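You operate a simulated robot arm through the tools that you are given. There is no shell and no other tool.

The job below is to be done with a simulated two-armed robot. You get a single attempt, and the scene is never put back.

TASK
Hold the large rice bag on the top of the side table steady with one hand and open the top of the large rice bag with the other.
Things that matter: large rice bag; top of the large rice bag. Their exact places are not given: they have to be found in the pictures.

The check looks at the end state, three seconds after you hand in, the way a careful person would. Anything else that was tipped, shoved, dropped, spilled or broken makes it a failure.

THE ROBOT
Two 7-joint arms with two-finger parallel grippers on one trunk, on a base that moves. Base frame: it is fixed to the floor where the robot stands at the start and does not move with it; the origin is under the middle of the robot, x ahead of it, y to its left, z up. Lengths are in m, angles in degrees, forces in N, time in s.
The left shoulder is at the start at [0.02, 0.138, 1.2], the right one opposite. With the tool pointing down near the work surface each hand reaches from about 0.1 to 0.5 m from the robot's upright axis, wherever it stands, measured 20 degrees to its own side. Places, roughly: large rice bag [-1.75, -2.25, 0.75]; top of the large rice bag [-1.8, -2.3, 0.9]. Payload 1.57 kg a hand.
Tool frame (each hand has its own): the origin (TCP) lies between the finger pads and is the grasp point; the fingertips stand 0.03 m ahead of it; z points along the fingers, y is the line along which they close. Largest opening 0.08 m; finger width 0.017, thickness 0.012; the body of the gripper, 0.04 by 0.082 m, starts 0.08 m behind the TCP.
Orientation is told as [roll, pitch, yaw] about the base's x, y, z axes, in that order, counted from this pose: with the fingers straight down and closing along the base's y, the tool's x points along the base's -x, its y along +y and its z along -z.

THE INTERFACE
- The arms move only by the tool step_arm. It takes "left_deltas", "right_deltas" or both (then of equal length, played together; a hand with none holds still); each is a list that holds one entry, the list of rows, each a list of 7 numbers: the closure, from 0 (fully open) to 1 (shut), then the shift along the tool's x, y, z in units of 100 mm (1.0 is 100 mm), then the turn, a rotation vector about the tool's x, y, z in units of 60 degrees (1.0 is 60 degrees). In form: [[[grip, x, y, z, ax, ay, az], ...]]. A call has 1 to 20 rows; each row is the pose to reach, as a shift and turn from the pose commanded when the call began, along the tool's axes at that moment. A call with a number of a shift or a turn outside -1 to 1 is refused whole. Rows are played at 5 a second. More than 0.05 m and 8.6 degrees between two rows, or a gripper value outside its range, and nothing of the call is played. A pose out of reach is approached as far as the arm can. The call stops where the force on the tool passes 40 N (or 10 N more than at its start, if that is more) or the arm is blocked; 0.2 s more then pass. Each finger travels about 0.045 m/s and halts on what it meets, pressing with about 36 N; the grip force reading is that of the motor and also rises with nothing between the fingers. The clock runs only during rows and for 0.2 s after the last one: add rows that repeat a pose to give the fingers time. The reply holds the time, the measured pose of the TCP, the force on the tool along the base axes, the opening and the grip force, in the units named above and with some noise, with the torque about the TCP (base axes, N m) and any sound that the robot's microphone picked up, and new pictures: "show" is both (left out), scene, wrist or none (wrist: the cameras of the hands that moved).
- Cameras (640 x 400 px; columns grow to the right, rows downward): "scene" is now at [0.1919, -0.0147, 1.0989]; the picture's right is [-0.15, -0.99, 0.00], its down [-0.41, 0.06, -0.91] and it looks along [0.90, -0.14, -0.42] (base axes); focal length 214 px, centre (320, 200). "left" rides on the left gripper at [0.072, 0.007, -0.122] in its tool frame; the picture's right is [-0.09, 1.00, 0.00], its down [-0.84, -0.08, -0.54] and it looks along [-0.54, -0.05, 0.84] (tool axes); focal length 238 px, centre (320, 200). "right" rides on the right gripper at [0.072, -0.007, -0.122] in its tool frame; the picture's right is [0.09, 1.00, 0.00], its down [-0.84, 0.08, -0.54] and it looks along [-0.54, 0.05, 0.84] (tool axes); focal length 238 px, centre (320, 200).
- slide_trunk(by): slides the trunk up (or, below 0, down) by that many m; the arms and the scene camera ride with it, the base frame stays. It gives what a move gives, with no picture.
- base_move(legs): drives the robot by 1 to 6 legs, each [ahead, left, turn to the left] in m, m and degrees, along the robot's own axes; the way and the turn of a leg run together, so that a leg with both is an arc; at most 1.5 m and 180 degrees a leg. The arms and the cameras ride along, it lands a little off, and it stops where it bumps. It gives what a move gives, and a new picture of the scene camera.
- aim_head(pan, tilt): turns the head with the scene camera to pan (to the left, within 60 degrees either way) and tilt (down, from -29 to 69), counted from straight ahead of the robot. It gives what a move gives, and a new picture of the scene camera.
- probe_pixels(camera, pixels): for up to 12 pixels [column, row] of the newest picture of that camera ("zoom" is the newest enlarged one), the place [x, y, z] in the base frame of the surface seen there, good to about 0.003 m. The clock stands still meanwhile.
- close_up(camera, box): a new picture of the part [left, top, right, bottom] of that camera's present view, enlarged. The clock stands still meanwhile.
- hand_in(): hands the job in; it is judged then, once.

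Unless the task says otherwise, let go and move clear before handing in.

The tools are called after "Call:" as a command line: name --argument value ..., lists and objects as JSON in quotes. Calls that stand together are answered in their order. step_arm: Moves the arms, as the interface text tells. Its arguments: {"type":"object","properties":{"left_deltas":{"type":"array"},"right_deltas":{"type":"array"},"show":{"type":"string","enum":["both","scene","wrist","none"]}},"required":[]} The other tools are called the same way: slide_trunk (by) moves the trunk up or down; base_move (legs) drives the base; aim_head (pan, tilt) turns the head that bears the scene camera; probe_pixels (camera, pixels) gives the place of the surface under pixels of a picture; close_up (camera, box) takes an enlarged picture of a part of a camera's view; hand_in () hands the job in.

At the start:

```text
clock: 0.0
left_position: [0.2334, 0.1683, 1.0623]
left_orientation: [14.9, 16.9, 4.2]
left_wrist_force: [-0.1, 1.4, 0.7]
left_moment: [-0.02, 0.01, -0.04]
left_grip_width: 0.0799
left_finger_force: 0.1
right_position: [0.2389, -0.1625, 1.0584]
right_orientation: [-13.6, 13.9, -3.0]
right_wrist_force: [-0.1, 0.2, -0.2]
right_moment: [0.02, 0.0, 0.01]
right_grip_width: 0.0801
right_finger_force: 0.0
trunk travel left (down, up): [-0.575, 0.665]
robot x, y, heading: [-0.002, 0.0027, 0.1]
head pan, tilt (commanded): [-8.7, 24.7]
```

scene: 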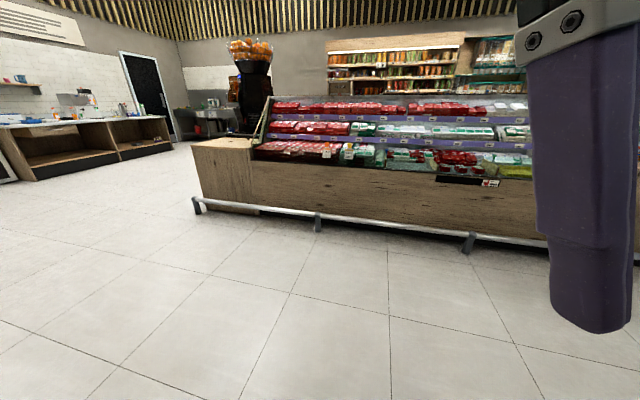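
right: 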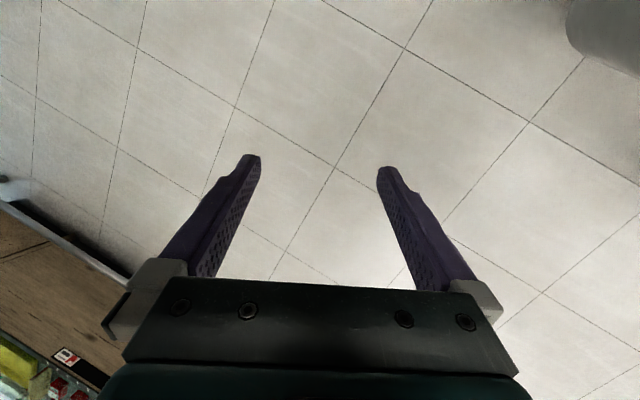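
left: 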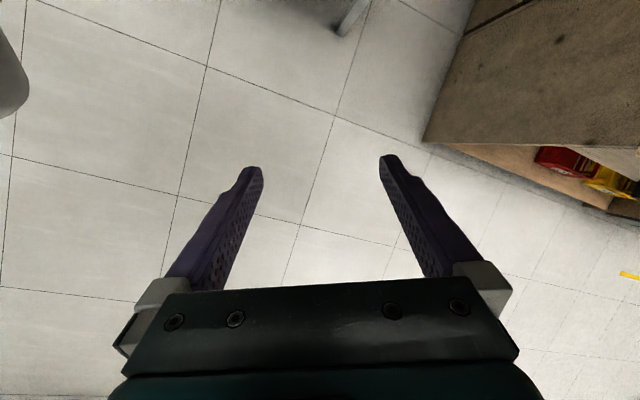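

The scene picture shows a refrigerated counter ahead (rows 100-230), and the rice bag is behind me to the right, around [-1.75, -2.25]. I will turn right in place to look that way.

Call:
base_move --legs '[[0, 0, -118]]'

```text
clock: 5.3
left_position: [0.0457, -0.2844, 1.0608]
left_orientation: [14.9, 17.0, -112.7]
left_wrist_force: [0.6, 0.1, 0.4]
left_moment: [-0.01, 0.0, 0.02]
left_grip_width: 0.0803
left_finger_force: 0.1
right_position: [-0.2535, -0.1387, 1.0596]
right_orientation: [-13.6, 14.2, -119.9]
right_wrist_force: [-0.1, -0.4, -0.7]
right_moment: [-0.02, -0.01, 0.03]
right_grip_width: 0.0802
right_finger_force: 0.0
trunk travel left (down, up): [-0.575, 0.665]
robot x, y, heading: [0.0016, 0.0017, -117.1]
head pan, tilt (commanded): [-8.7, 24.7]
```

scene: 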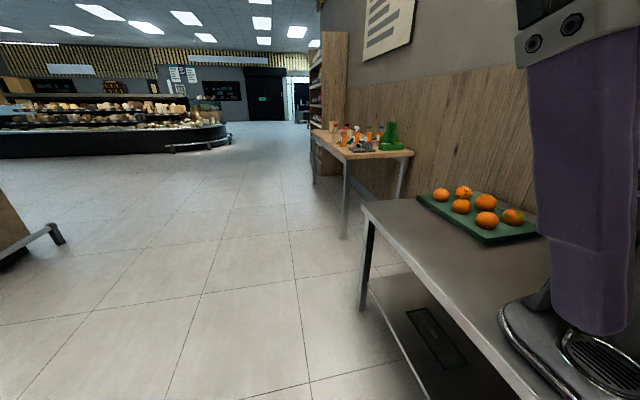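

The picture shows a near steel table with oranges (470,215) and a further wooden table (360,145) with small items. I'll enlarge that part and probe to find the rice bag.

Call:
close_up --camera "scene" --box '[290, 90, 450, 190]'

Call:
probe_pixels --camera "scene" --pixels '[[340, 150], [390, 135], [412, 155], [344, 235], [365, 208], [415, 195], [545, 235], [480, 310], [362, 305], [525, 310], [314, 133], [330, 60]]'

```text
4.00 times, centred on (370, 140) of scene
```

zoom: 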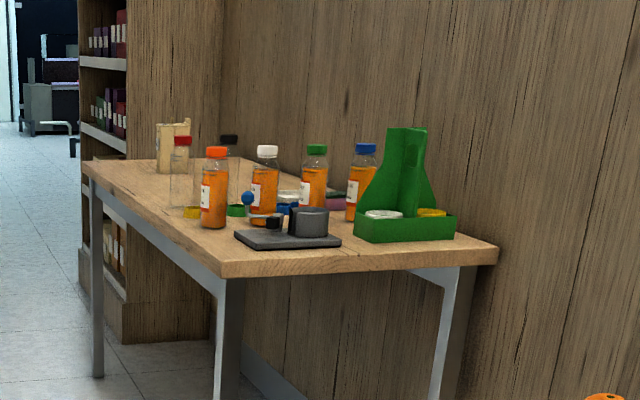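

```text
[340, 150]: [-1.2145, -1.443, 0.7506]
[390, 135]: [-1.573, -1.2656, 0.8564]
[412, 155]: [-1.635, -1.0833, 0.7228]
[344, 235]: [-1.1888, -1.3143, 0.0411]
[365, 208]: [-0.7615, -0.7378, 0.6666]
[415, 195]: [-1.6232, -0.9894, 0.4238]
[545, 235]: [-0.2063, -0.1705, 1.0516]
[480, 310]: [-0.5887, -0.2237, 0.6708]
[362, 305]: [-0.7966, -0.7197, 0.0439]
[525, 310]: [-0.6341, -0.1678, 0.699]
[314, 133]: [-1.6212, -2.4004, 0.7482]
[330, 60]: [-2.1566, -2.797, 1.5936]
```

The rice bag looks to be the beige object at the far end of the wooden table (zoom pixel 172,147). I'll align with the aisle and drive along it, clear of both tables.

Call:
base_move --legs '[[0, 0, 5.6], [1.4, 0, 0]]'

Call:
aim_head --pan -35 --tilt 24

```text
clock: 12.8
left_position: [-0.443, -1.5951, 1.0615]
left_orientation: [14.9, 17.0, -107.0]
left_wrist_force: [0.2, 0.1, 0.4]
left_moment: [0.02, 0.02, -0.02]
left_grip_width: 0.08
left_finger_force: 0.0
right_position: [-0.7548, -1.4793, 1.0598]
right_orientation: [-13.7, 14.2, -114.5]
right_wrist_force: [-0.5, 0.3, -0.5]
right_moment: [-0.03, 0.0, 0.0]
right_grip_width: 0.08
right_finger_force: 0.0
trunk travel left (down, up): [-0.575, 0.665]
robot x, y, heading: [-0.5164, -1.3199, -111.3]
head pan, tilt (commanded): [-8.7, 24.7]
```

scene: 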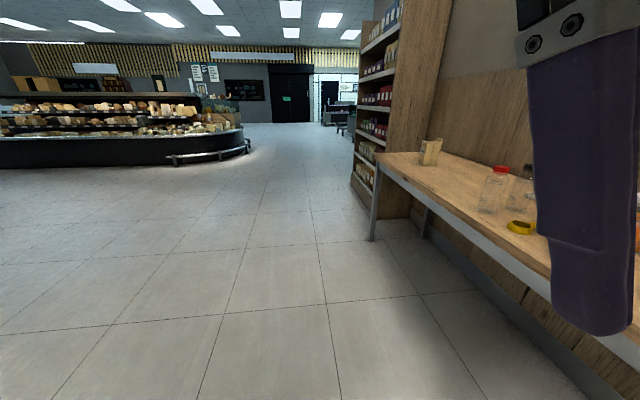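

```text
clock: 13.8
left_position: [-0.4437, -1.5959, 1.0616]
left_orientation: [15.0, 17.0, -107.1]
left_wrist_force: [-0.6, -0.8, -0.9]
left_moment: [-0.01, 0.0, -0.03]
left_grip_width: 0.08
left_finger_force: 0.1
right_position: [-0.7536, -1.4774, 1.0584]
right_orientation: [-13.7, 14.3, -114.4]
right_wrist_force: [-1.3, -0.1, 0.1]
right_moment: [0.0, -0.01, -0.01]
right_grip_width: 0.08
right_finger_force: 0.1
trunk travel left (down, up): [-0.575, 0.665]
robot x, y, heading: [-0.5163, -1.3183, -111.4]
head pan, tilt (commanded): [-35.0, 24.0]
```

scene: 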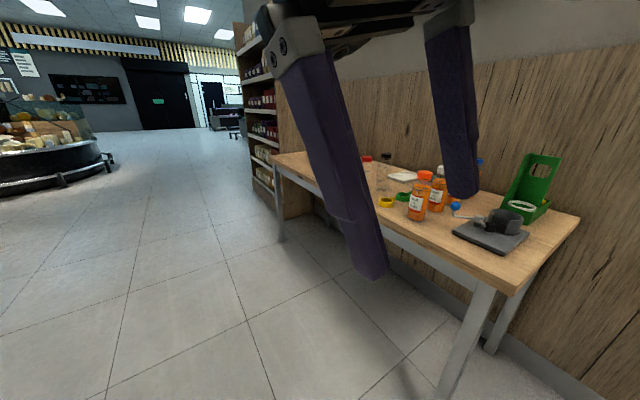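

The bag stood at pixel (430,150) at the far end of the wooden table. I'll drive on along the aisle and then turn to face the table from a safe distance.

Call:
base_move --legs '[[1.3, 0.1, 0], [0, 0, -90]]'

Call:
aim_head --pan 0 --tilt 30

```text
clock: 24.1
left_position: [-1.1999, -2.6404, 1.0611]
left_orientation: [14.9, 17.0, 162.6]
left_wrist_force: [-0.5, 0.6, 0.4]
left_moment: [0.01, -0.03, -0.02]
left_grip_width: 0.0802
left_finger_force: 0.0
right_position: [-1.0822, -2.3307, 1.0599]
right_orientation: [-13.6, 14.2, 155.4]
right_wrist_force: [0.0, -0.9, 0.5]
right_moment: [0.0, 0.02, 0.01]
right_grip_width: 0.0797
right_finger_force: 0.0
trunk travel left (down, up): [-0.575, 0.665]
robot x, y, heading: [-0.9244, -2.5706, 158.5]
head pan, tilt (commanded): [-35.0, 24.0]
```

scene: 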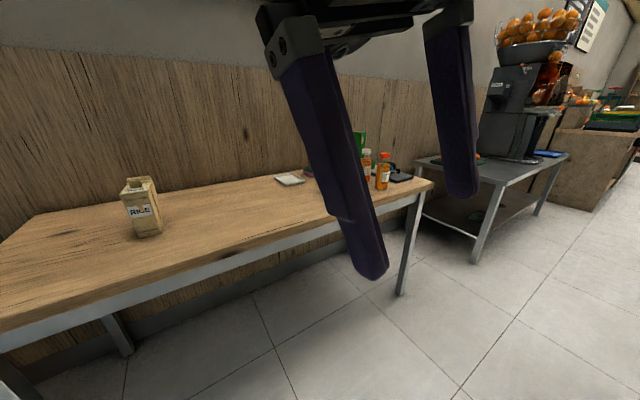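

```text
clock: 25.1
left_position: [-1.2002, -2.6414, 1.0608]
left_orientation: [14.9, 17.0, 162.6]
left_wrist_force: [-0.3, -0.5, 0.0]
left_moment: [0.01, 0.02, 0.01]
left_grip_width: 0.0799
left_finger_force: 0.1
right_position: [-1.0817, -2.3323, 1.0585]
right_orientation: [-13.7, 14.3, 155.2]
right_wrist_force: [0.7, -0.1, 0.2]
right_moment: [-0.07, -0.03, -0.05]
right_grip_width: 0.0799
right_finger_force: 0.1
trunk travel left (down, up): [-0.575, 0.665]
robot x, y, heading: [-0.9205, -2.5729, 158.5]
head pan, tilt (commanded): [0.0, 30.0]
```

scene: 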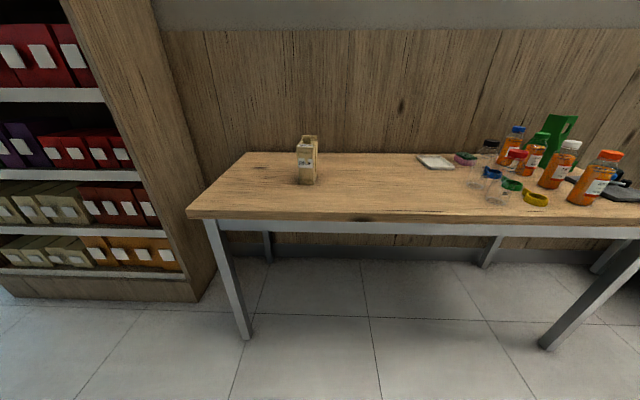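

The rice bag stands at pixel (308,160) on the left end of the table, almost straight ahead. I'll enlarge it and probe it and the table edges.

Call:
close_up --camera "scene" --box '[268, 125, 348, 195]'

Call:
probe_pixels --camera "scene" --pixels '[[308, 165], [308, 137], [300, 183], [315, 180], [188, 215], [245, 153], [400, 220], [320, 218], [350, 154], [350, 190], [240, 335], [488, 205]]'

```text
5.71 times, centred on (308, 160) of scene
```

zoom: 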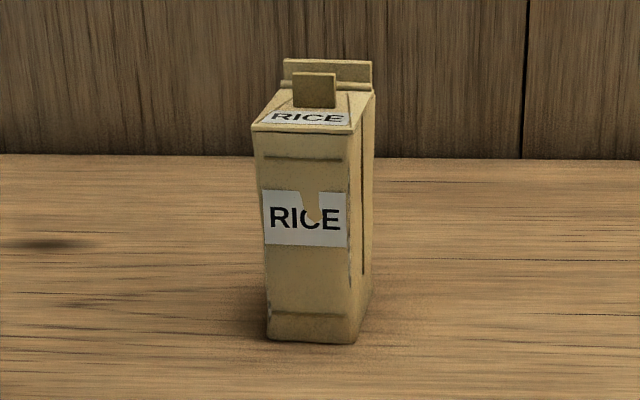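

```text
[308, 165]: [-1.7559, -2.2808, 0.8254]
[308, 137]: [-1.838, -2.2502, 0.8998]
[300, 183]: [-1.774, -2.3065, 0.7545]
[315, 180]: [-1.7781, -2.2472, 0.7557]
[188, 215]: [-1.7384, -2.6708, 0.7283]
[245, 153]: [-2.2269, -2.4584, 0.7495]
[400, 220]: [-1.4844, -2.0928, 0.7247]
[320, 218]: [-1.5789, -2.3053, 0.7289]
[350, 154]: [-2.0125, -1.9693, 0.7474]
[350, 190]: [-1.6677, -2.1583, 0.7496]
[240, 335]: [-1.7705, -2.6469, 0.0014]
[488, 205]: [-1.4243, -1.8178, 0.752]
```

The enlarged picture shows a box-like bag with a lid on top, a tab at zoom (315,90) and a ridge behind it at (328,72). I'll probe their detailed places.

Call:
probe_pixels --camera "zoom" --pixels '[[255, 130], [350, 132], [374, 95], [284, 62], [370, 64], [328, 72], [296, 76], [334, 76], [315, 90], [315, 105], [270, 335], [352, 340]]'

Call:
probe_pixels --camera "zoom" --pixels '[[260, 140], [340, 140], [370, 110], [372, 280], [362, 180], [355, 335], [310, 117], [270, 118], [345, 118], [360, 100], [288, 84], [368, 86]]'

```text
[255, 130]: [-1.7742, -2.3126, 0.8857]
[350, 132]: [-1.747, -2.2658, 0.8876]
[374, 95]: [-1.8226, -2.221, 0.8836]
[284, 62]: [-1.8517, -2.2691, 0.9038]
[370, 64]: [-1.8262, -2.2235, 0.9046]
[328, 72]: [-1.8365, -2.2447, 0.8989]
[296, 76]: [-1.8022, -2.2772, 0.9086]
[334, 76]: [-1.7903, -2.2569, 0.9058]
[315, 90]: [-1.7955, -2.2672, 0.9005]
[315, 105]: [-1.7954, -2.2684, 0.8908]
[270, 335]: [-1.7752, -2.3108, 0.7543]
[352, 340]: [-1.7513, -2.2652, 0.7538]
```

```text
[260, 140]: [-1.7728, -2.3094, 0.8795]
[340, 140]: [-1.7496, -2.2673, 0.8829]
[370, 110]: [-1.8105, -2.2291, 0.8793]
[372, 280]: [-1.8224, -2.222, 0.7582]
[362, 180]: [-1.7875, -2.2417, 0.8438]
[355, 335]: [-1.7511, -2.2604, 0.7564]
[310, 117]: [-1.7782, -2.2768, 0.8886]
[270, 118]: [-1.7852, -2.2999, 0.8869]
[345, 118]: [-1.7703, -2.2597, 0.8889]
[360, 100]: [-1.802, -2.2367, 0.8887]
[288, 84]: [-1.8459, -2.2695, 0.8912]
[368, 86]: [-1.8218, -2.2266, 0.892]
```

The bag is about 0.054 wide, 0.09 deep, 0.137 tall, its front turned to heading ~150°, with a tab at [-1.796,-2.267,0.90]. I'll tilt the head down to see my own base outline against the table edge before driving closer.

Call:
aim_head --pan 0 --tilt 69

```text
clock: 26.2
left_position: [-1.2004, -2.6414, 1.0601]
left_orientation: [14.9, 17.1, 162.5]
left_wrist_force: [0.6, -0.4, -0.5]
left_moment: [0.0, -0.01, 0.0]
left_grip_width: 0.08
left_finger_force: 0.0
right_position: [-1.0814, -2.3314, 1.0594]
right_orientation: [-13.8, 14.2, 155.3]
right_wrist_force: [-0.5, -0.2, 0.4]
right_moment: [-0.03, 0.03, 0.0]
right_grip_width: 0.0799
right_finger_force: 0.0
trunk travel left (down, up): [-0.575, 0.665]
robot x, y, heading: [-0.9217, -2.5713, 158.4]
head pan, tilt (commanded): [0.0, 68.8]
```

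scene: 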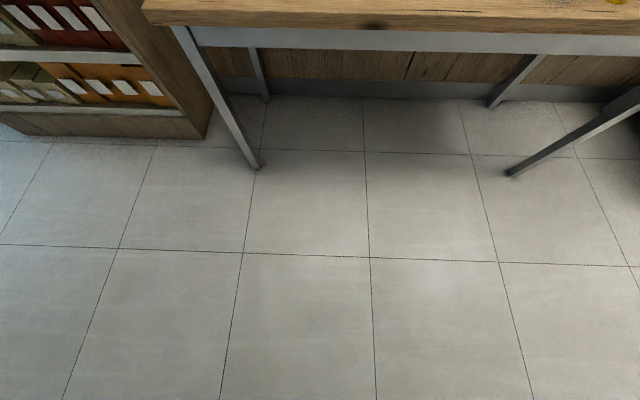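

No part of my base shows in the picture, even at the bottom rows. I'll probe where those bottom pixels lie on the floor.

Call:
probe_pixels --camera "scene" --pixels '[[320, 398], [320, 300], [320, 200], [180, 30], [258, 165], [510, 172], [320, 27], [320, 50], [267, 97], [320, 120]]'

```text
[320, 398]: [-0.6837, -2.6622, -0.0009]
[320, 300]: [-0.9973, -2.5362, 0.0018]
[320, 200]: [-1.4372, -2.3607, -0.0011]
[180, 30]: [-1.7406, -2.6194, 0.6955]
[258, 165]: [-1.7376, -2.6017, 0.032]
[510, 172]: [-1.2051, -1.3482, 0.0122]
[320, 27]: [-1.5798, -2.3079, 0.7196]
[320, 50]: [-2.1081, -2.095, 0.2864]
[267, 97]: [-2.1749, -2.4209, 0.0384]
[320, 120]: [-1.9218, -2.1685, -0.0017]
```

The floor shows through, so I can't see my base; I'll approach in modest steps and watch for bumps. The bag is straight ahead (0.92 m), so I drive 0.35 m and turn 8° right to face its front, then look.

Call:
base_move --legs '[[0.35, 0.0, -8]]'

Call:
aim_head --pan 0 --tilt 40

```text
clock: 28.5
left_position: [-1.5256, -2.4502, 1.0615]
left_orientation: [14.9, 17.0, 154.9]
left_wrist_force: [0.3, -0.7, 0.1]
left_moment: [-0.01, 0.01, -0.02]
left_grip_width: 0.0798
left_finger_force: 0.1
right_position: [-1.3665, -2.1607, 1.0593]
right_orientation: [-13.7, 14.2, 147.6]
right_wrist_force: [0.1, -1.1, -1.0]
right_moment: [0.0, 0.03, -0.01]
right_grip_width: 0.08
right_finger_force: 0.1
trunk travel left (down, up): [-0.575, 0.665]
robot x, y, heading: [-1.2393, -2.4171, 150.7]
head pan, tilt (commanded): [0.0, 68.8]
```

scene: 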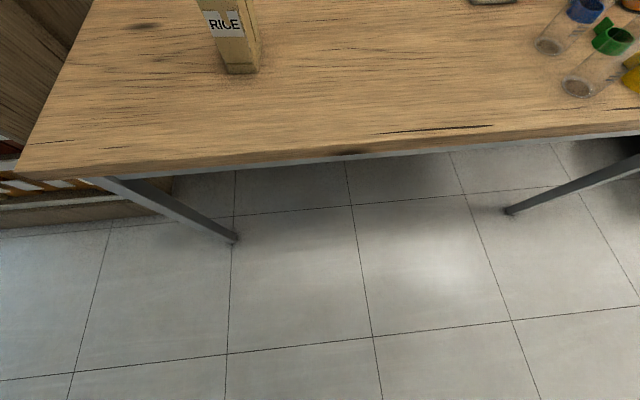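

```text
clock: 29.4
left_position: [-1.5256, -2.4508, 1.0611]
left_orientation: [14.9, 17.1, 154.9]
left_wrist_force: [-0.1, -0.6, -0.3]
left_moment: [-0.03, 0.0, -0.03]
left_grip_width: 0.0799
left_finger_force: 0.1
right_position: [-1.3656, -2.1612, 1.0598]
right_orientation: [-13.7, 14.2, 147.6]
right_wrist_force: [-0.4, -0.5, -0.7]
right_moment: [0.0, 0.03, 0.03]
right_grip_width: 0.0799
right_finger_force: 0.0
trunk travel left (down, up): [-0.575, 0.665]
robot x, y, heading: [-1.2406, -2.4203, 150.6]
head pan, tilt (commanded): [0.0, 40.0]
```

scene: 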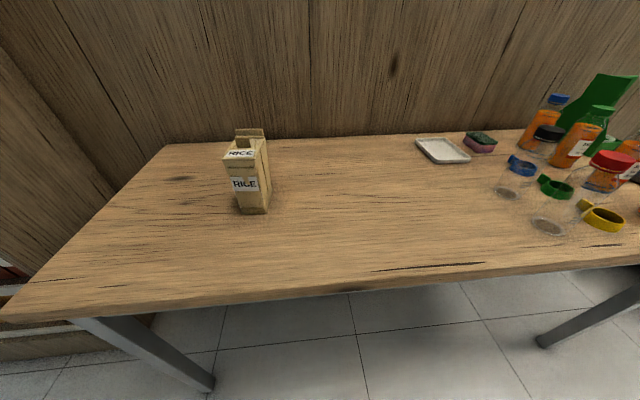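

Call:
close_up --camera "scene" --box '[200, 115, 296, 225]'

```text
3.64 times, centred on (248, 170) of scene
```

zoom: 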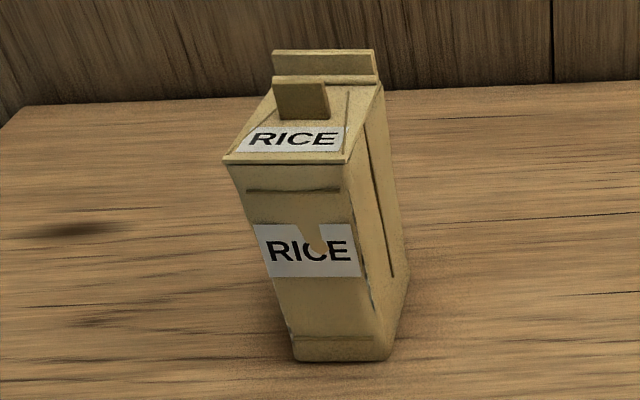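

The enlarged view shows the tab (302,100) standing on the lid in front of a back ridge (325,65). I'll look with the wrist cameras as well to learn where the hinge is.

Call:
close_up --camera "left" --box '[0, 0, 640, 400]'

Call:
close_up --camera "right" --box '[0, 0, 640, 400]'

```text
1.00 times, centred on (320, 200) of left (not enlarged: the box is as wide or as high as the picture)
```

zoom: 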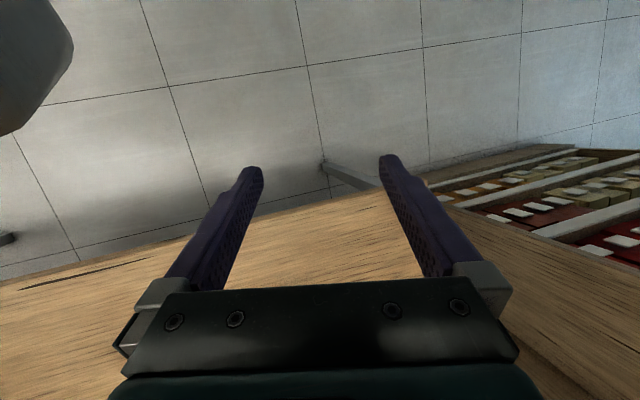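

```text
1.00 times, centred on (320, 200) of right (not enlarged: the box is as wide or as high as the picture)
```

zoom: 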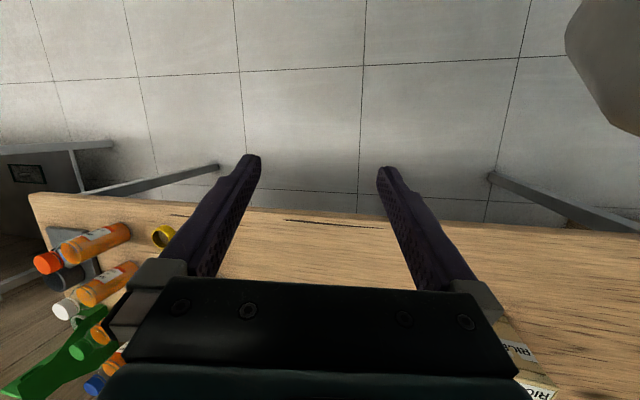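

The wrist cameras look forward-down with the picture's bottom pointing away from me; the bag's labels just show at (515,355) in the right one. I'll shift the base left 0.11 m and ahead 0.08 m so that the bag stands nearly straight ahead.

Call:
base_move --legs '[[0, 0.11, 0], [0.08, 0, 0]]'

```text
clock: 31.2
left_position: [-1.6491, -2.508, 1.0615]
left_orientation: [14.9, 17.0, 154.9]
left_wrist_force: [0.2, 0.5, -0.7]
left_moment: [0.03, -0.01, 0.0]
left_grip_width: 0.0798
left_finger_force: 0.1
right_position: [-1.4892, -2.2162, 1.0591]
right_orientation: [-13.7, 14.2, 147.6]
right_wrist_force: [0.6, -0.4, 0.5]
right_moment: [-0.02, -0.03, -0.01]
right_grip_width: 0.0801
right_finger_force: 0.0
trunk travel left (down, up): [-0.575, 0.665]
robot x, y, heading: [-1.3651, -2.4747, 150.3]
head pan, tilt (commanded): [0.0, 40.0]
```

scene: 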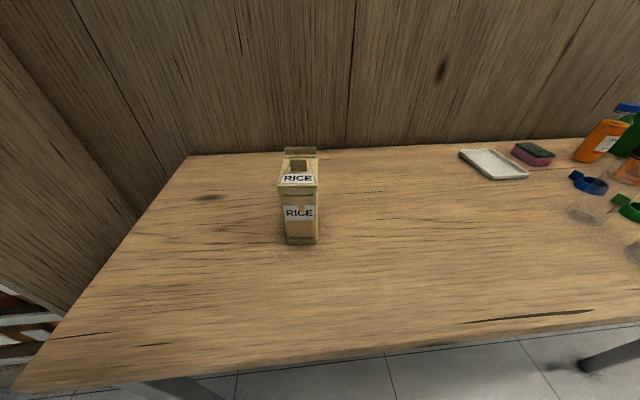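

The bag is now nearly straight ahead at pixel (300,195). I'll take an enlarged picture of it from this higher view and probe the lid.

Call:
close_up --camera "scene" --box '[260, 140, 340, 190]'

```text
8.00 times, centred on (300, 165) of scene
```

zoom: 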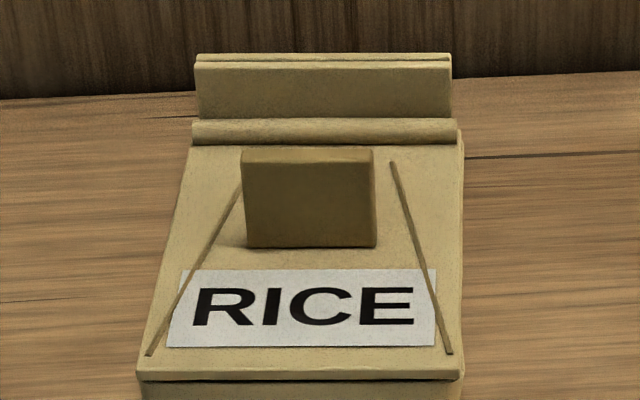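

Now it is clear: a flat lid with a central tab (308,200) hinged on a rod at the back (325,130) in front of a back strip (322,90). I'll probe these points.

Call:
probe_pixels --camera "zoom" --pixels '[[145, 375], [458, 375], [195, 130], [450, 130], [325, 130], [245, 155], [370, 158], [308, 155], [308, 200], [308, 243], [320, 90], [320, 57]]'

Call:
probe_pixels --camera "zoom" --pixels '[[300, 375], [300, 362], [300, 390], [200, 160], [448, 170], [300, 310], [180, 330], [440, 330], [250, 240], [372, 240], [308, 149], [462, 200]]'

```text
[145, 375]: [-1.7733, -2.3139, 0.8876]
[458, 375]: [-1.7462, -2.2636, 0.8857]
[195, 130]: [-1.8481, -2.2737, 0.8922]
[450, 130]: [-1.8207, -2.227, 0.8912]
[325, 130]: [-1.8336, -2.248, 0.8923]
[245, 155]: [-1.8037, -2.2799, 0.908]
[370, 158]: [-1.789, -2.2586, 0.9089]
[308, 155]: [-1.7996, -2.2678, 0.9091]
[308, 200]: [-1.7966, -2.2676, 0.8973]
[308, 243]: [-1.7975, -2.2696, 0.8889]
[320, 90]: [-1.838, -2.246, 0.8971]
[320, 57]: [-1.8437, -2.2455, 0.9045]
```

```text
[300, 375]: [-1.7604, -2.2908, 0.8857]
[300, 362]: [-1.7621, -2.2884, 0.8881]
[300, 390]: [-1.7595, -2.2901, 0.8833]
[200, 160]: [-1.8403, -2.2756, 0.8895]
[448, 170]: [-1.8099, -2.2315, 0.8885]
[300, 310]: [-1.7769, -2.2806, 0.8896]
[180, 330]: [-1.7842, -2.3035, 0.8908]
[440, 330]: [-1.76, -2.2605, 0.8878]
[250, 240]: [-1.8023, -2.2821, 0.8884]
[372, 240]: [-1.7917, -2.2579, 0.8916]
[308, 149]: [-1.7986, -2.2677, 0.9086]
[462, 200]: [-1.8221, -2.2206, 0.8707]
```

The lid hinge lies at about [-1.834,-2.249,0.889], the tab at [-1.797,-2.268,0.90], and the bag front is square to my heading (150°). I'll hold the bag low from the front with the left hand (fingers tilted forward) and open the lid by its tab with the right hand; first I swing the left hand toward that tilt, still well above and before the bag.

Call:
step_arm --left_deltas '[[[0, -0.1123, -0.1294, 0.0716, 0.0346, -0.1079, -0.0033], [0, -0.2246, -0.2589, 0.1431, 0.0693, -0.2157, -0.0066], [0, -0.3369, -0.3883, 0.2147, 0.1039, -0.3236, -0.0099], [0, -0.4491, -0.5177, 0.2863, 0.1386, -0.4314, -0.0131], [0, -0.5614, -0.6471, 0.3579, 0.1732, -0.5393, -0.0164], [0, -0.6737, -0.7766, 0.4294, 0.2079, -0.6471, -0.0197], [0, -0.786, -0.906, 0.501, 0.2425, -0.755, -0.023], [0, -0.786, -0.906, 0.501, 0.2425, -0.755, -0.023]]]' --show "both"

```text
clock: 33.0
left_position: [-1.6656, -2.4168, 0.9694]
left_orientation: [0.0, -28.0, 150.5]
left_wrist_force: [1.0, -0.4, -0.7]
left_moment: [0.0, -0.01, -0.02]
left_grip_width: 0.08
left_finger_force: 0.1
right_position: [-1.4901, -2.2173, 1.0586]
right_orientation: [-13.6, 14.1, 147.7]
right_wrist_force: [-0.2, 1.4, 0.1]
right_moment: [0.04, 0.01, -0.02]
right_grip_width: 0.0801
right_finger_force: 0.0
trunk travel left (down, up): [-0.575, 0.665]
robot x, y, heading: [-1.3642, -2.4712, 150.6]
head pan, tilt (commanded): [0.0, 40.0]
```

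scene: 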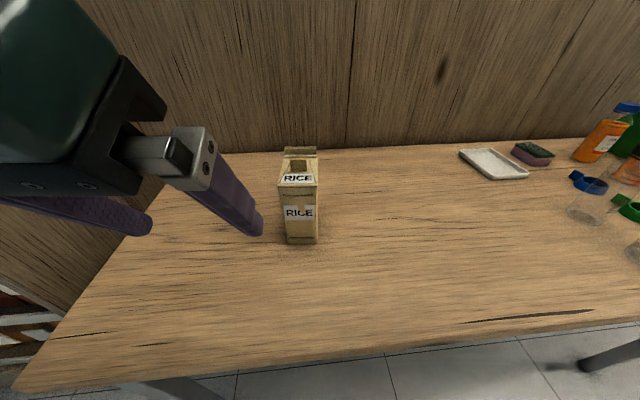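
left: 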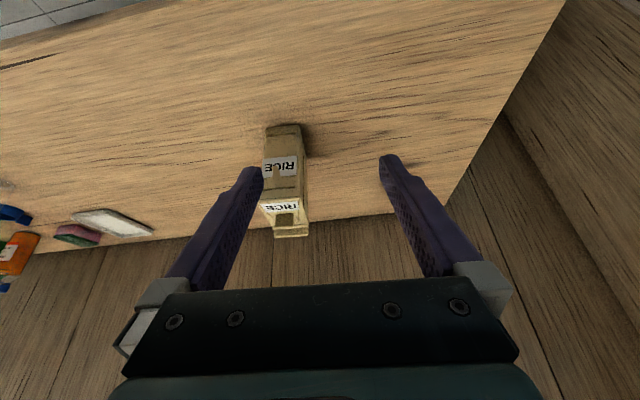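

The left hand is exactly at the pose computed (pitch -28), and its camera sees the bag at (285,180), to its right. Next I tilt it on to pitch -60 and centre it in front of the bag.

Call:
step_arm --left_deltas '[[[0, -0.0146, -0.1282, 0.165, 0, -0.1067, 0], [0, -0.0292, -0.2564, 0.33, 0, -0.2133, 0], [0, -0.0438, -0.3846, 0.495, 0, -0.32, 0], [0, -0.0584, -0.5128, 0.66, 0, -0.4267, 0], [0, -0.073, -0.641, 0.825, 0, -0.5333, 0], [0, -0.073, -0.641, 0.825, 0, -0.5333, 0]]]' --show "both"

```text
clock: 33.9
left_position: [-1.7256, -2.3505, 1.0004]
left_orientation: [-19.9, -53.7, 175.4]
left_wrist_force: [0.0, -0.4, 0.3]
left_moment: [0.01, 0.01, -0.02]
left_grip_width: 0.08
left_finger_force: 0.0
right_position: [-1.4907, -2.2182, 1.059]
right_orientation: [-13.7, 14.1, 147.5]
right_wrist_force: [0.6, -0.3, 0.3]
right_moment: [0.02, -0.01, -0.01]
right_grip_width: 0.0799
right_finger_force: 0.0
trunk travel left (down, up): [-0.575, 0.665]
robot x, y, heading: [-1.3645, -2.4784, 150.6]
head pan, tilt (commanded): [0.0, 40.0]
stopped in row 4 (left hand): the arm was blocked; the commanded pose is now the measured one
```

scene: 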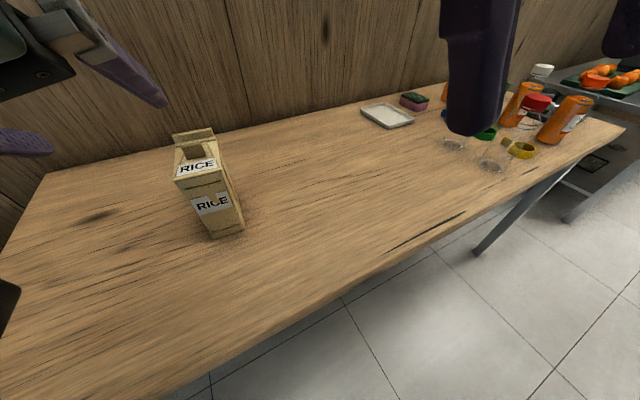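
left: 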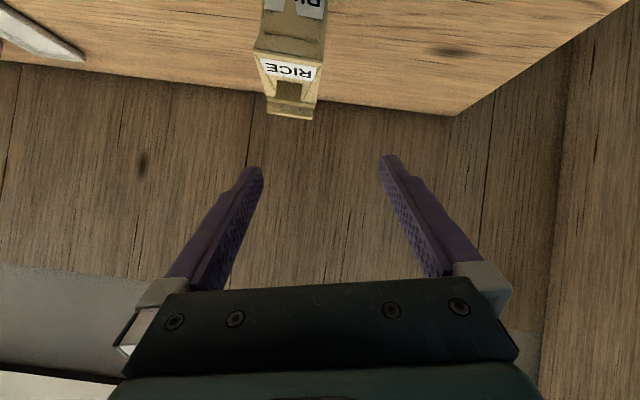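

The arm was blocked in row 4: the hand is now at z=1.00 with pitch -54 and a sideways twist, and the scene view has swung right (bag now at (208,185)), so something of the arm likely met the head. I'll take a fresh look before going on.

Call:
aim_head --pan 0 --tilt 40

```text
clock: 34.5
left_position: [-1.7261, -2.3492, 0.9995]
left_orientation: [-19.9, -53.5, 175.5]
left_wrist_force: [-0.3, -0.3, 0.3]
left_moment: [-0.01, -0.02, -0.02]
left_grip_width: 0.0802
left_finger_force: 0.0
right_position: [-1.49, -2.2181, 1.0588]
right_orientation: [-13.7, 14.1, 147.6]
right_wrist_force: [0.3, -0.1, 0.5]
right_moment: [0.03, -0.02, 0.0]
right_grip_width: 0.0799
right_finger_force: 0.1
trunk travel left (down, up): [-0.575, 0.665]
robot x, y, heading: [-1.3641, -2.4743, 150.8]
head pan, tilt (commanded): [0.0, 40.0]
```

scene: 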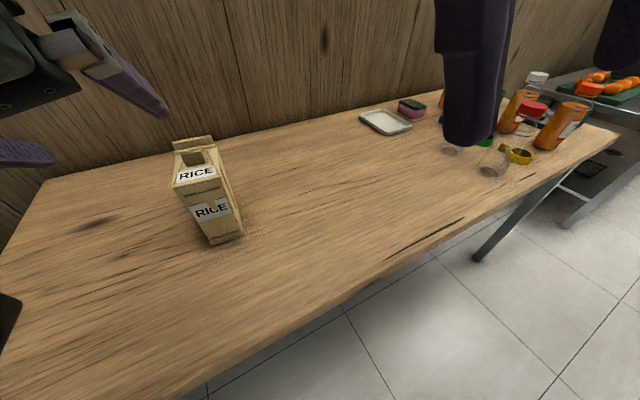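

The head is still held off its aim, so the left arm's elbow is leaning on it. I'll retrace the left hand to its earlier good pose (pitch -28) to free it.

Call:
step_arm --left_deltas '[[[0, 0.1266, 0.094, -0.1082, -0.0098, 0.0932, 0.0482], [0, 0.2532, 0.188, -0.2164, -0.0196, 0.1864, 0.0964], [0, 0.3798, 0.282, -0.3246, -0.0294, 0.2796, 0.1446], [0, 0.5064, 0.376, -0.4328, -0.0392, 0.3728, 0.1928], [0, 0.633, 0.47, -0.541, -0.049, 0.466, 0.241], [0, 0.633, 0.47, -0.541, -0.049, 0.466, 0.241]]]' --show "both"

```text
clock: 35.9
left_position: [-1.6604, -2.4168, 0.9643]
left_orientation: [0.5, -27.4, 149.4]
left_wrist_force: [-12.2, -10.2, -1.7]
left_moment: [1.39, -1.37, -1.12]
left_grip_width: 0.0802
left_finger_force: 0.0
right_position: [-1.4891, -2.2168, 1.0584]
right_orientation: [-13.7, 14.2, 147.7]
right_wrist_force: [-0.1, 0.4, -0.2]
right_moment: [-0.01, 0.01, 0.02]
right_grip_width: 0.0799
right_finger_force: 0.0
trunk travel left (down, up): [-0.575, 0.665]
robot x, y, heading: [-1.3612, -2.4727, 150.6]
head pan, tilt (commanded): [0.0, 40.0]
```

scene: 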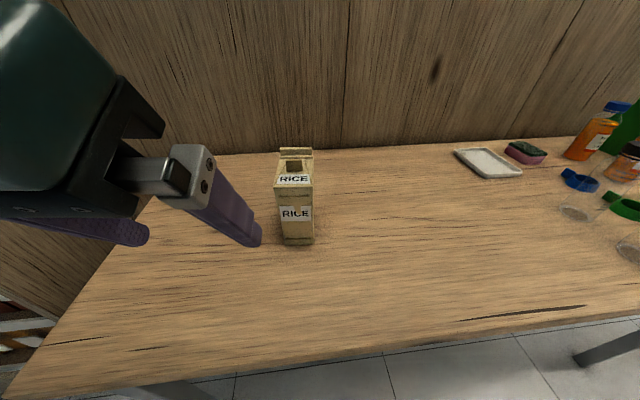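
left: 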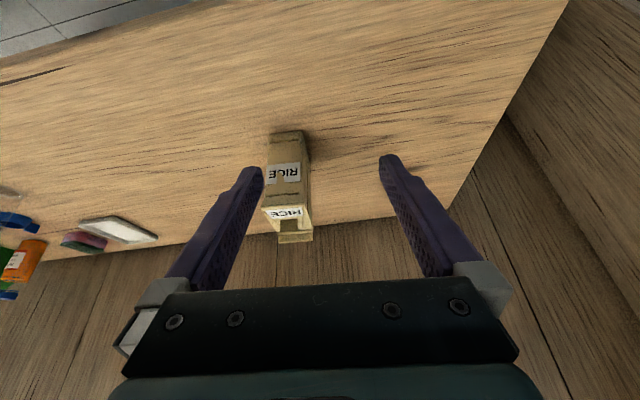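

The view is back to normal; the residual force on the left wrist (-12,-10 N) and the big hand at (60,100) show the left hand was crowding the head camera. I'll move the left hand forward-left away from the head, then raise the trunk for more room.

Call:
step_arm --left_deltas '[[[0, -0.194, 0.133, -0.01, 0, 0, 0], [0, -0.388, 0.267, -0.02, 0, 0, 0], [0, -0.582, 0.4, -0.03, 0, 0, 0], [0, -0.582, 0.4, -0.03, 0, 0, 0]]]' --show "none"

Call:
slide_trunk --by 0.1

Call:
aim_head --pan 0 --tilt 45

```text
clock: 36.9
left_position: [-1.7236, -2.4273, 0.9949]
left_orientation: [0.4, -27.4, 149.5]
left_wrist_force: [0.8, 0.5, -0.4]
left_moment: [0.01, -0.01, 0.01]
left_grip_width: 0.0798
left_finger_force: 0.0
right_position: [-1.4909, -2.2166, 1.0586]
right_orientation: [-13.6, 14.2, 147.6]
right_wrist_force: [-0.4, 0.1, 0.6]
right_moment: [0.0, 0.0, 0.01]
right_grip_width: 0.0799
right_finger_force: 0.1
trunk travel left (down, up): [-0.575, 0.665]
robot x, y, heading: [-1.3615, -2.4754, 150.6]
head pan, tilt (commanded): [0.0, 40.0]
```

```text
clock: 38.2
left_position: [-1.7233, -2.427, 1.0943]
left_orientation: [0.5, -27.4, 149.4]
left_wrist_force: [0.7, 0.4, -0.1]
left_moment: [0.0, -0.02, -0.01]
left_grip_width: 0.08
left_finger_force: 0.0
right_position: [-1.4895, -2.2169, 1.1582]
right_orientation: [-13.7, 14.1, 147.5]
right_wrist_force: [-0.2, -0.1, -0.2]
right_moment: [-0.03, 0.0, -0.01]
right_grip_width: 0.0802
right_finger_force: 0.0
trunk travel left (down, up): [-0.675, 0.565]
robot x, y, heading: [-1.3643, -2.476, 150.7]
head pan, tilt (commanded): [0.0, 40.0]
```

```text
clock: 38.9
left_position: [-1.7239, -2.4266, 1.0954]
left_orientation: [0.5, -27.4, 149.4]
left_wrist_force: [0.6, -0.2, -0.8]
left_moment: [0.0, -0.01, -0.03]
left_grip_width: 0.0803
left_finger_force: 0.1
right_position: [-1.4904, -2.2153, 1.1599]
right_orientation: [-13.7, 14.2, 147.6]
right_wrist_force: [-1.0, 0.4, 0.6]
right_moment: [-0.01, 0.0, -0.01]
right_grip_width: 0.0799
right_finger_force: 0.0
trunk travel left (down, up): [-0.675, 0.565]
robot x, y, heading: [-1.3606, -2.4757, 150.6]
head pan, tilt (commanded): [0.0, 45.0]
```

scene: 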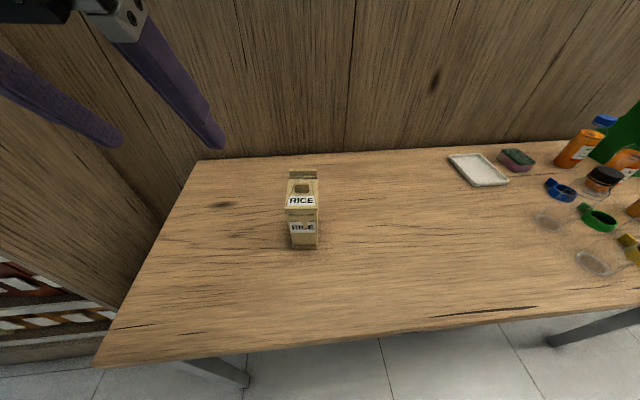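

Forces are back to zero and the bag is untouched at (302,210). Now I bring the left hand down toward the front of the bag with pitch about -40, staying above it for now.

Call:
step_arm --left_deltas '[[[0, 0.044, -0.141, 0.19, 0, -0.0525, -0.004], [0, 0.088, -0.282, 0.379, -0.001, -0.105, -0.008], [0, 0.132, -0.423, 0.569, -0.0015, -0.1575, -0.012], [0, 0.176, -0.564, 0.758, -0.002, -0.21, -0.016], [0, 0.176, -0.564, 0.758, -0.002, -0.21, -0.016]]]' --show "both"

```text
clock: 40.1
left_position: [-1.7211, -2.3726, 1.0212]
left_orientation: [0.0, -40.5, 151.7]
left_wrist_force: [-0.2, 0.1, 0.4]
left_moment: [-0.02, 0.0, -0.01]
left_grip_width: 0.08
left_finger_force: 0.1
right_position: [-1.4896, -2.2172, 1.1583]
right_orientation: [-13.6, 14.2, 147.6]
right_wrist_force: [-0.4, -0.1, 0.0]
right_moment: [-0.05, 0.02, 0.0]
right_grip_width: 0.08
right_finger_force: 0.1
trunk travel left (down, up): [-0.675, 0.565]
robot x, y, heading: [-1.364, -2.4766, 150.6]
head pan, tilt (commanded): [0.0, 45.0]
```

scene: 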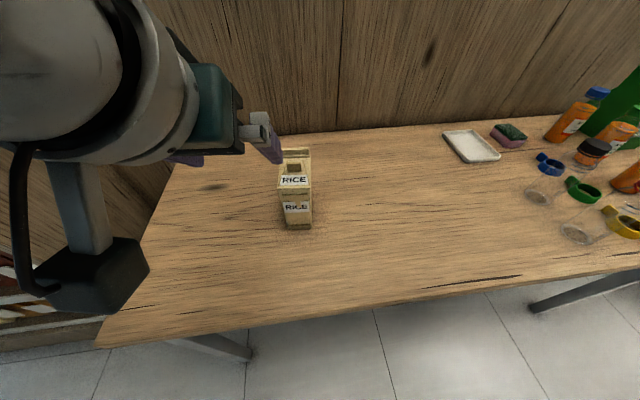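
left: 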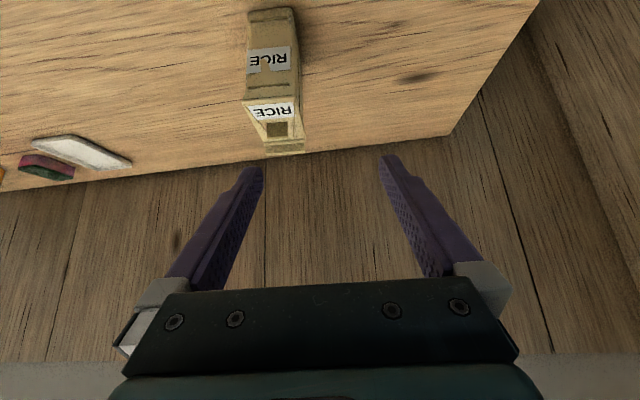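

The left forearm (130,80) is close to the head camera and seems to nudge it slightly (bag moved to (295,190)). I'll probe where the forearm and elbow are to plan a clear arm posture.

Call:
probe_pixels --camera "scene" --pixels '[[95, 275], [85, 200], [60, 60], [180, 90], [215, 110], [20, 220], [140, 130], [300, 190], [320, 300], [270, 145]]'

Call:
close_up --camera "right" --box '[0, 0, 640, 400]'

```text
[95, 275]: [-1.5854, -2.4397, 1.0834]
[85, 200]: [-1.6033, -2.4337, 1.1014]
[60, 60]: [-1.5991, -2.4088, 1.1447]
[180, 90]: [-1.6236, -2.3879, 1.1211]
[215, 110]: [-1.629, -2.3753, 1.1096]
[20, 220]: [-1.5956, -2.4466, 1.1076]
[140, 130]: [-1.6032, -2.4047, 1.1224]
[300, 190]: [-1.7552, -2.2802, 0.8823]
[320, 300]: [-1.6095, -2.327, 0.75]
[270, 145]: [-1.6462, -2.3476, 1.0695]
```

```text
1.00 times, centred on (320, 200) of right (not enlarged: the box is as wide or as high as the picture)
```

zoom: 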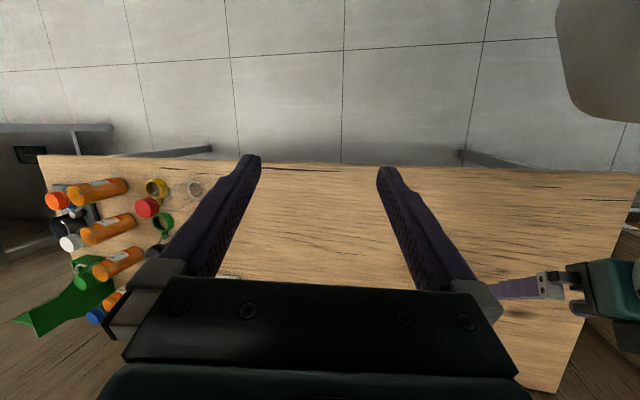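

The black block at (95,275) is just the left hand's own camera at z=1.08, and the forearm crowds the head only because the hand is high. I'll lower the left hand first, then shift it right to centre on the bag.

Call:
step_arm --left_deltas '[[[0, 0.18, 0, 0.371, 0, 0, 0], [0, 0.361, 0, 0.741, 0, 0, 0], [0, 0.361, -0.265, 0.741, 0, 0, 0], [0, 0.361, -0.53, 0.741, 0, 0, 0], [0, 0.361, -0.53, 0.741, 0, 0, 0]]]' --show "both"

```text
clock: 41.3
left_position: [-1.7048, -2.3129, 0.9382]
left_orientation: [0.1, -40.0, 150.6]
left_wrist_force: [-0.6, 0.5, -0.3]
left_moment: [-0.01, 0.0, 0.03]
left_grip_width: 0.0803
left_finger_force: 0.0
right_position: [-1.4893, -2.2164, 1.1586]
right_orientation: [-13.7, 14.2, 147.6]
right_wrist_force: [0.8, 0.0, 0.5]
right_moment: [-0.01, -0.05, 0.0]
right_grip_width: 0.0797
right_finger_force: 0.0
trunk travel left (down, up): [-0.675, 0.565]
robot x, y, heading: [-1.3623, -2.474, 150.7]
head pan, tilt (commanded): [0.0, 45.0]
```

scene: 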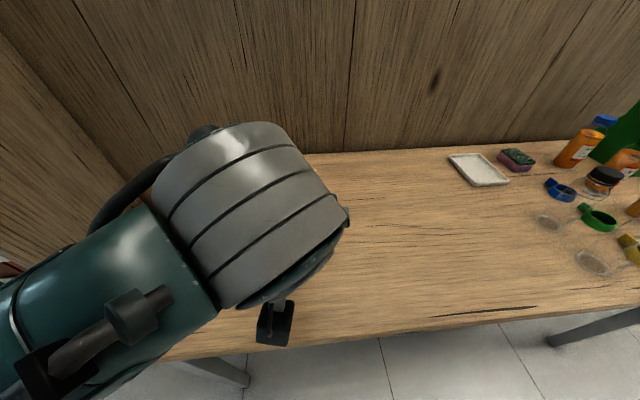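
left: 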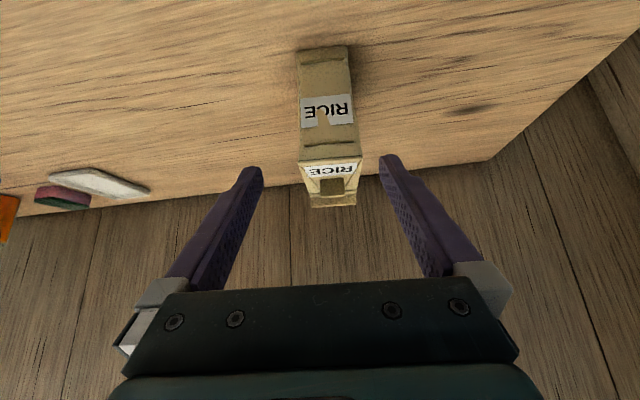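

The wrist camera shows the bag centred at column ~328 between the fingers (255 and 388), needing about 7 mm left. I'll shift that and go along the fingers to just before the bag's front.

Call:
step_arm --left_deltas '[[[0, 0.07, 0.07, 0.3, 0, 0, 0], [0, 0.14, 0.07, 0.6, 0, 0, 0], [0, 0.14, 0.07, 0.6, 0, 0, 0]]]' --show "wrist"

```text
clock: 42.1
left_position: [-1.7326, -2.3056, 0.8848]
left_orientation: [-0.1, -40.0, 150.5]
left_wrist_force: [0.2, 0.7, -0.3]
left_moment: [0.01, -0.01, 0.0]
left_grip_width: 0.0801
left_finger_force: 0.1
right_position: [-1.4898, -2.2173, 1.1595]
right_orientation: [-13.7, 14.2, 147.6]
right_wrist_force: [-0.5, 0.5, -0.6]
right_moment: [0.0, 0.01, -0.03]
right_grip_width: 0.08
right_finger_force: 0.1
trunk travel left (down, up): [-0.675, 0.565]
robot x, y, heading: [-1.363, -2.4761, 150.5]
head pan, tilt (commanded): [0.0, 45.0]
```

left: 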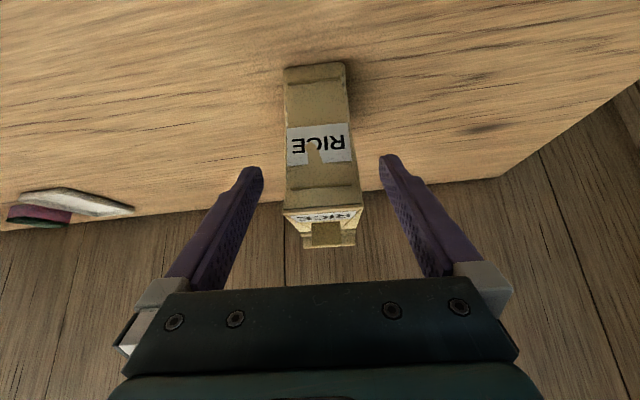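

The bag is centred (column 320) between the open fingers. I'll slide straight along the fingers by 90 mm so they straddle the body below the lid.

Call:
step_arm --left_deltas '[[[0, 0, 0, 0.226, 0, 0, 0], [0, 0, 0, 0.452, 0, 0, 0], [0, 0, 0, 0.677, 0, 0, 0], [0, 0.013, 0, 0.903, 0, 0, 0], [0, 0.013, 0, 0.903, 0, 0, 0]]]' --show "both"

```text
clock: 43.3
left_position: [-1.777, -2.2879, 0.8251]
left_orientation: [-0.1, -40.1, 150.6]
left_wrist_force: [0.0, -0.2, 0.7]
left_moment: [0.02, 0.01, 0.04]
left_grip_width: 0.0801
left_finger_force: 0.0
left hand out of reach, approached as far as the arm can: row 4, 5
right_position: [-1.4898, -2.2172, 1.1587]
right_orientation: [-13.7, 14.2, 147.5]
right_wrist_force: [0.3, 0.1, 0.3]
right_moment: [0.0, -0.03, -0.01]
right_grip_width: 0.0801
right_finger_force: 0.1
trunk travel left (down, up): [-0.675, 0.565]
robot x, y, heading: [-1.3645, -2.477, 150.4]
head pan, tilt (commanded): [0.0, 45.0]
```

scene: 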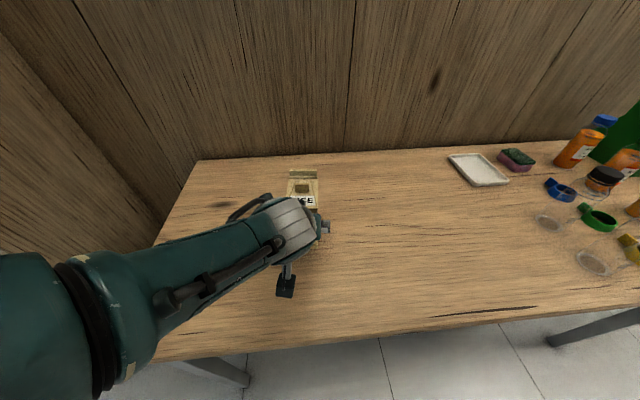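
left: 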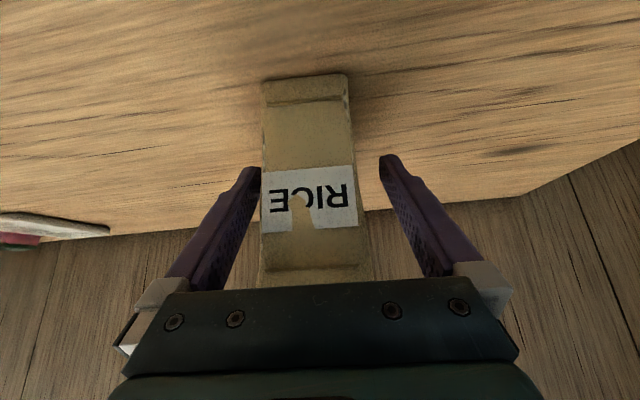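

The left arm ran out of reach (rows 4,5) at X 15 mm past the front and 7 mm off to the left, so nothing is gripped yet. I'll back the hand out along its fingers, then bring the base closer and the trunk lower; the left hand will then serve as the opener and the right as the holder.

Call:
step_arm --left_deltas '[[[0, 0, 0, -0.3, 0, 0, 0], [0, 0, 0, -0.6, 0, 0, 0], [0, 0, 0, -0.95, 0, 0, 0], [0, -0.2, 0, -0.95, 0, 0, 0], [0, -0.5, 0, -0.95, 0, 0, 0], [0, -0.5, 0, -0.95, 0, 0, 0]]]' --show "both"

```text
clock: 44.7
left_position: [-1.7569, -2.2988, 0.9275]
left_orientation: [0.0, -39.8, 150.6]
left_wrist_force: [-0.6, 0.3, -0.2]
left_moment: [-0.02, 0.0, -0.02]
left_grip_width: 0.0801
left_finger_force: 0.1
right_position: [-1.49, -2.2158, 1.159]
right_orientation: [-13.7, 14.2, 147.6]
right_wrist_force: [0.1, 0.3, 0.6]
right_moment: [0.02, -0.02, 0.03]
right_grip_width: 0.08
right_finger_force: 0.0
trunk travel left (down, up): [-0.675, 0.565]
robot x, y, heading: [-1.3615, -2.4727, 150.7]
head pan, tilt (commanded): [0.0, 45.0]
```

scene: 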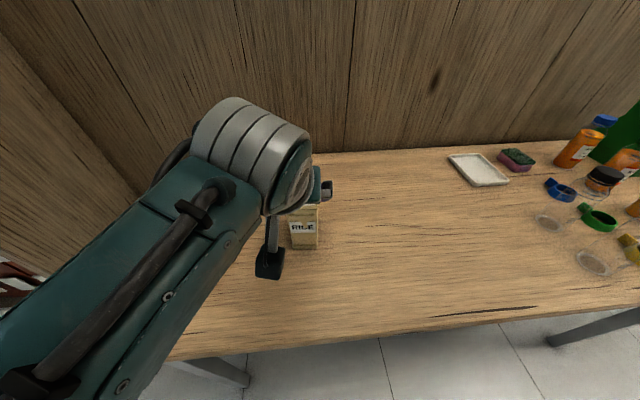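
left: 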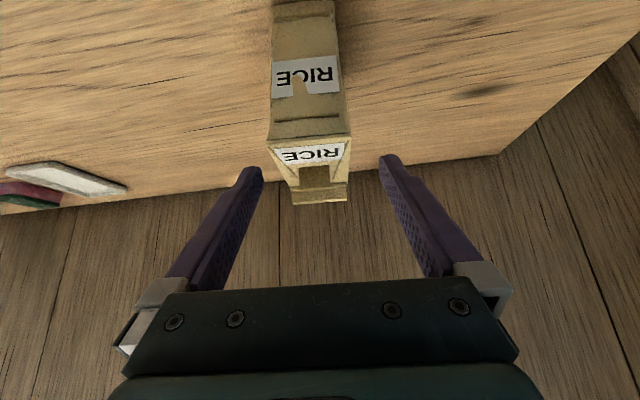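

The hand is out of the bag's sides; now I raise it 100 mm and turn the fingers straight down (pitch 0), which also keeps the wrist away from the head.

Call:
step_arm --left_deltas '[[[0, -0.129, 0, -0.153, 0, 0, 0], [0, -0.257, 0, -0.306, 0, 0.133, 0], [0, -0.386, 0, -0.46, 0, 0.267, 0], [0, -0.514, 0, -0.613, 0, 0.4, 0], [0, -0.643, 0, -0.766, 0, 0.533, 0], [0, -0.643, 0, -0.766, 0, 0.667, 0], [0, -0.643, 0, -0.766, 0, 0.667, 0]]]' --show "both"

```text
clock: 46.3
left_position: [-1.7567, -2.2989, 1.0312]
left_orientation: [-0.1, 0.1, 150.5]
left_wrist_force: [1.0, 0.7, -0.4]
left_moment: [-0.04, 0.04, -0.02]
left_grip_width: 0.0801
left_finger_force: 0.1
right_position: [-1.4905, -2.2171, 1.1592]
right_orientation: [-13.7, 14.2, 147.6]
right_wrist_force: [-0.6, 0.3, -0.7]
right_moment: [0.04, 0.03, 0.04]
right_grip_width: 0.0798
right_finger_force: 0.1
trunk travel left (down, up): [-0.675, 0.565]
robot x, y, heading: [-1.3623, -2.476, 150.6]
head pan, tilt (commanded): [0.0, 45.0]
```

scene: 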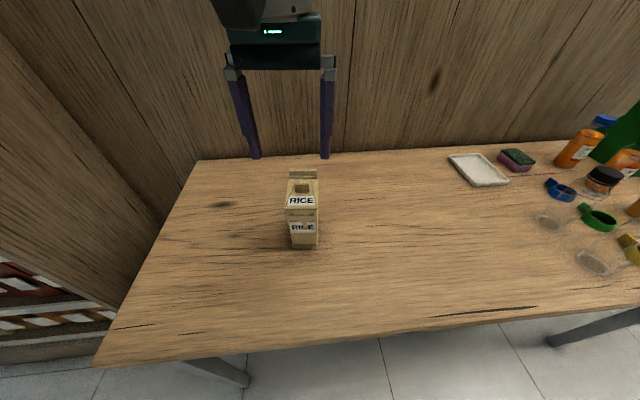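
left: 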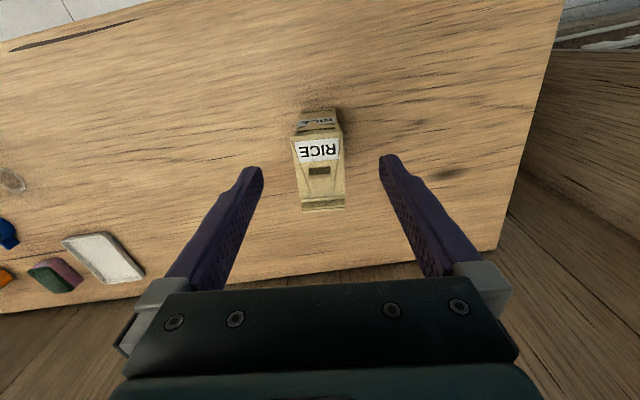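

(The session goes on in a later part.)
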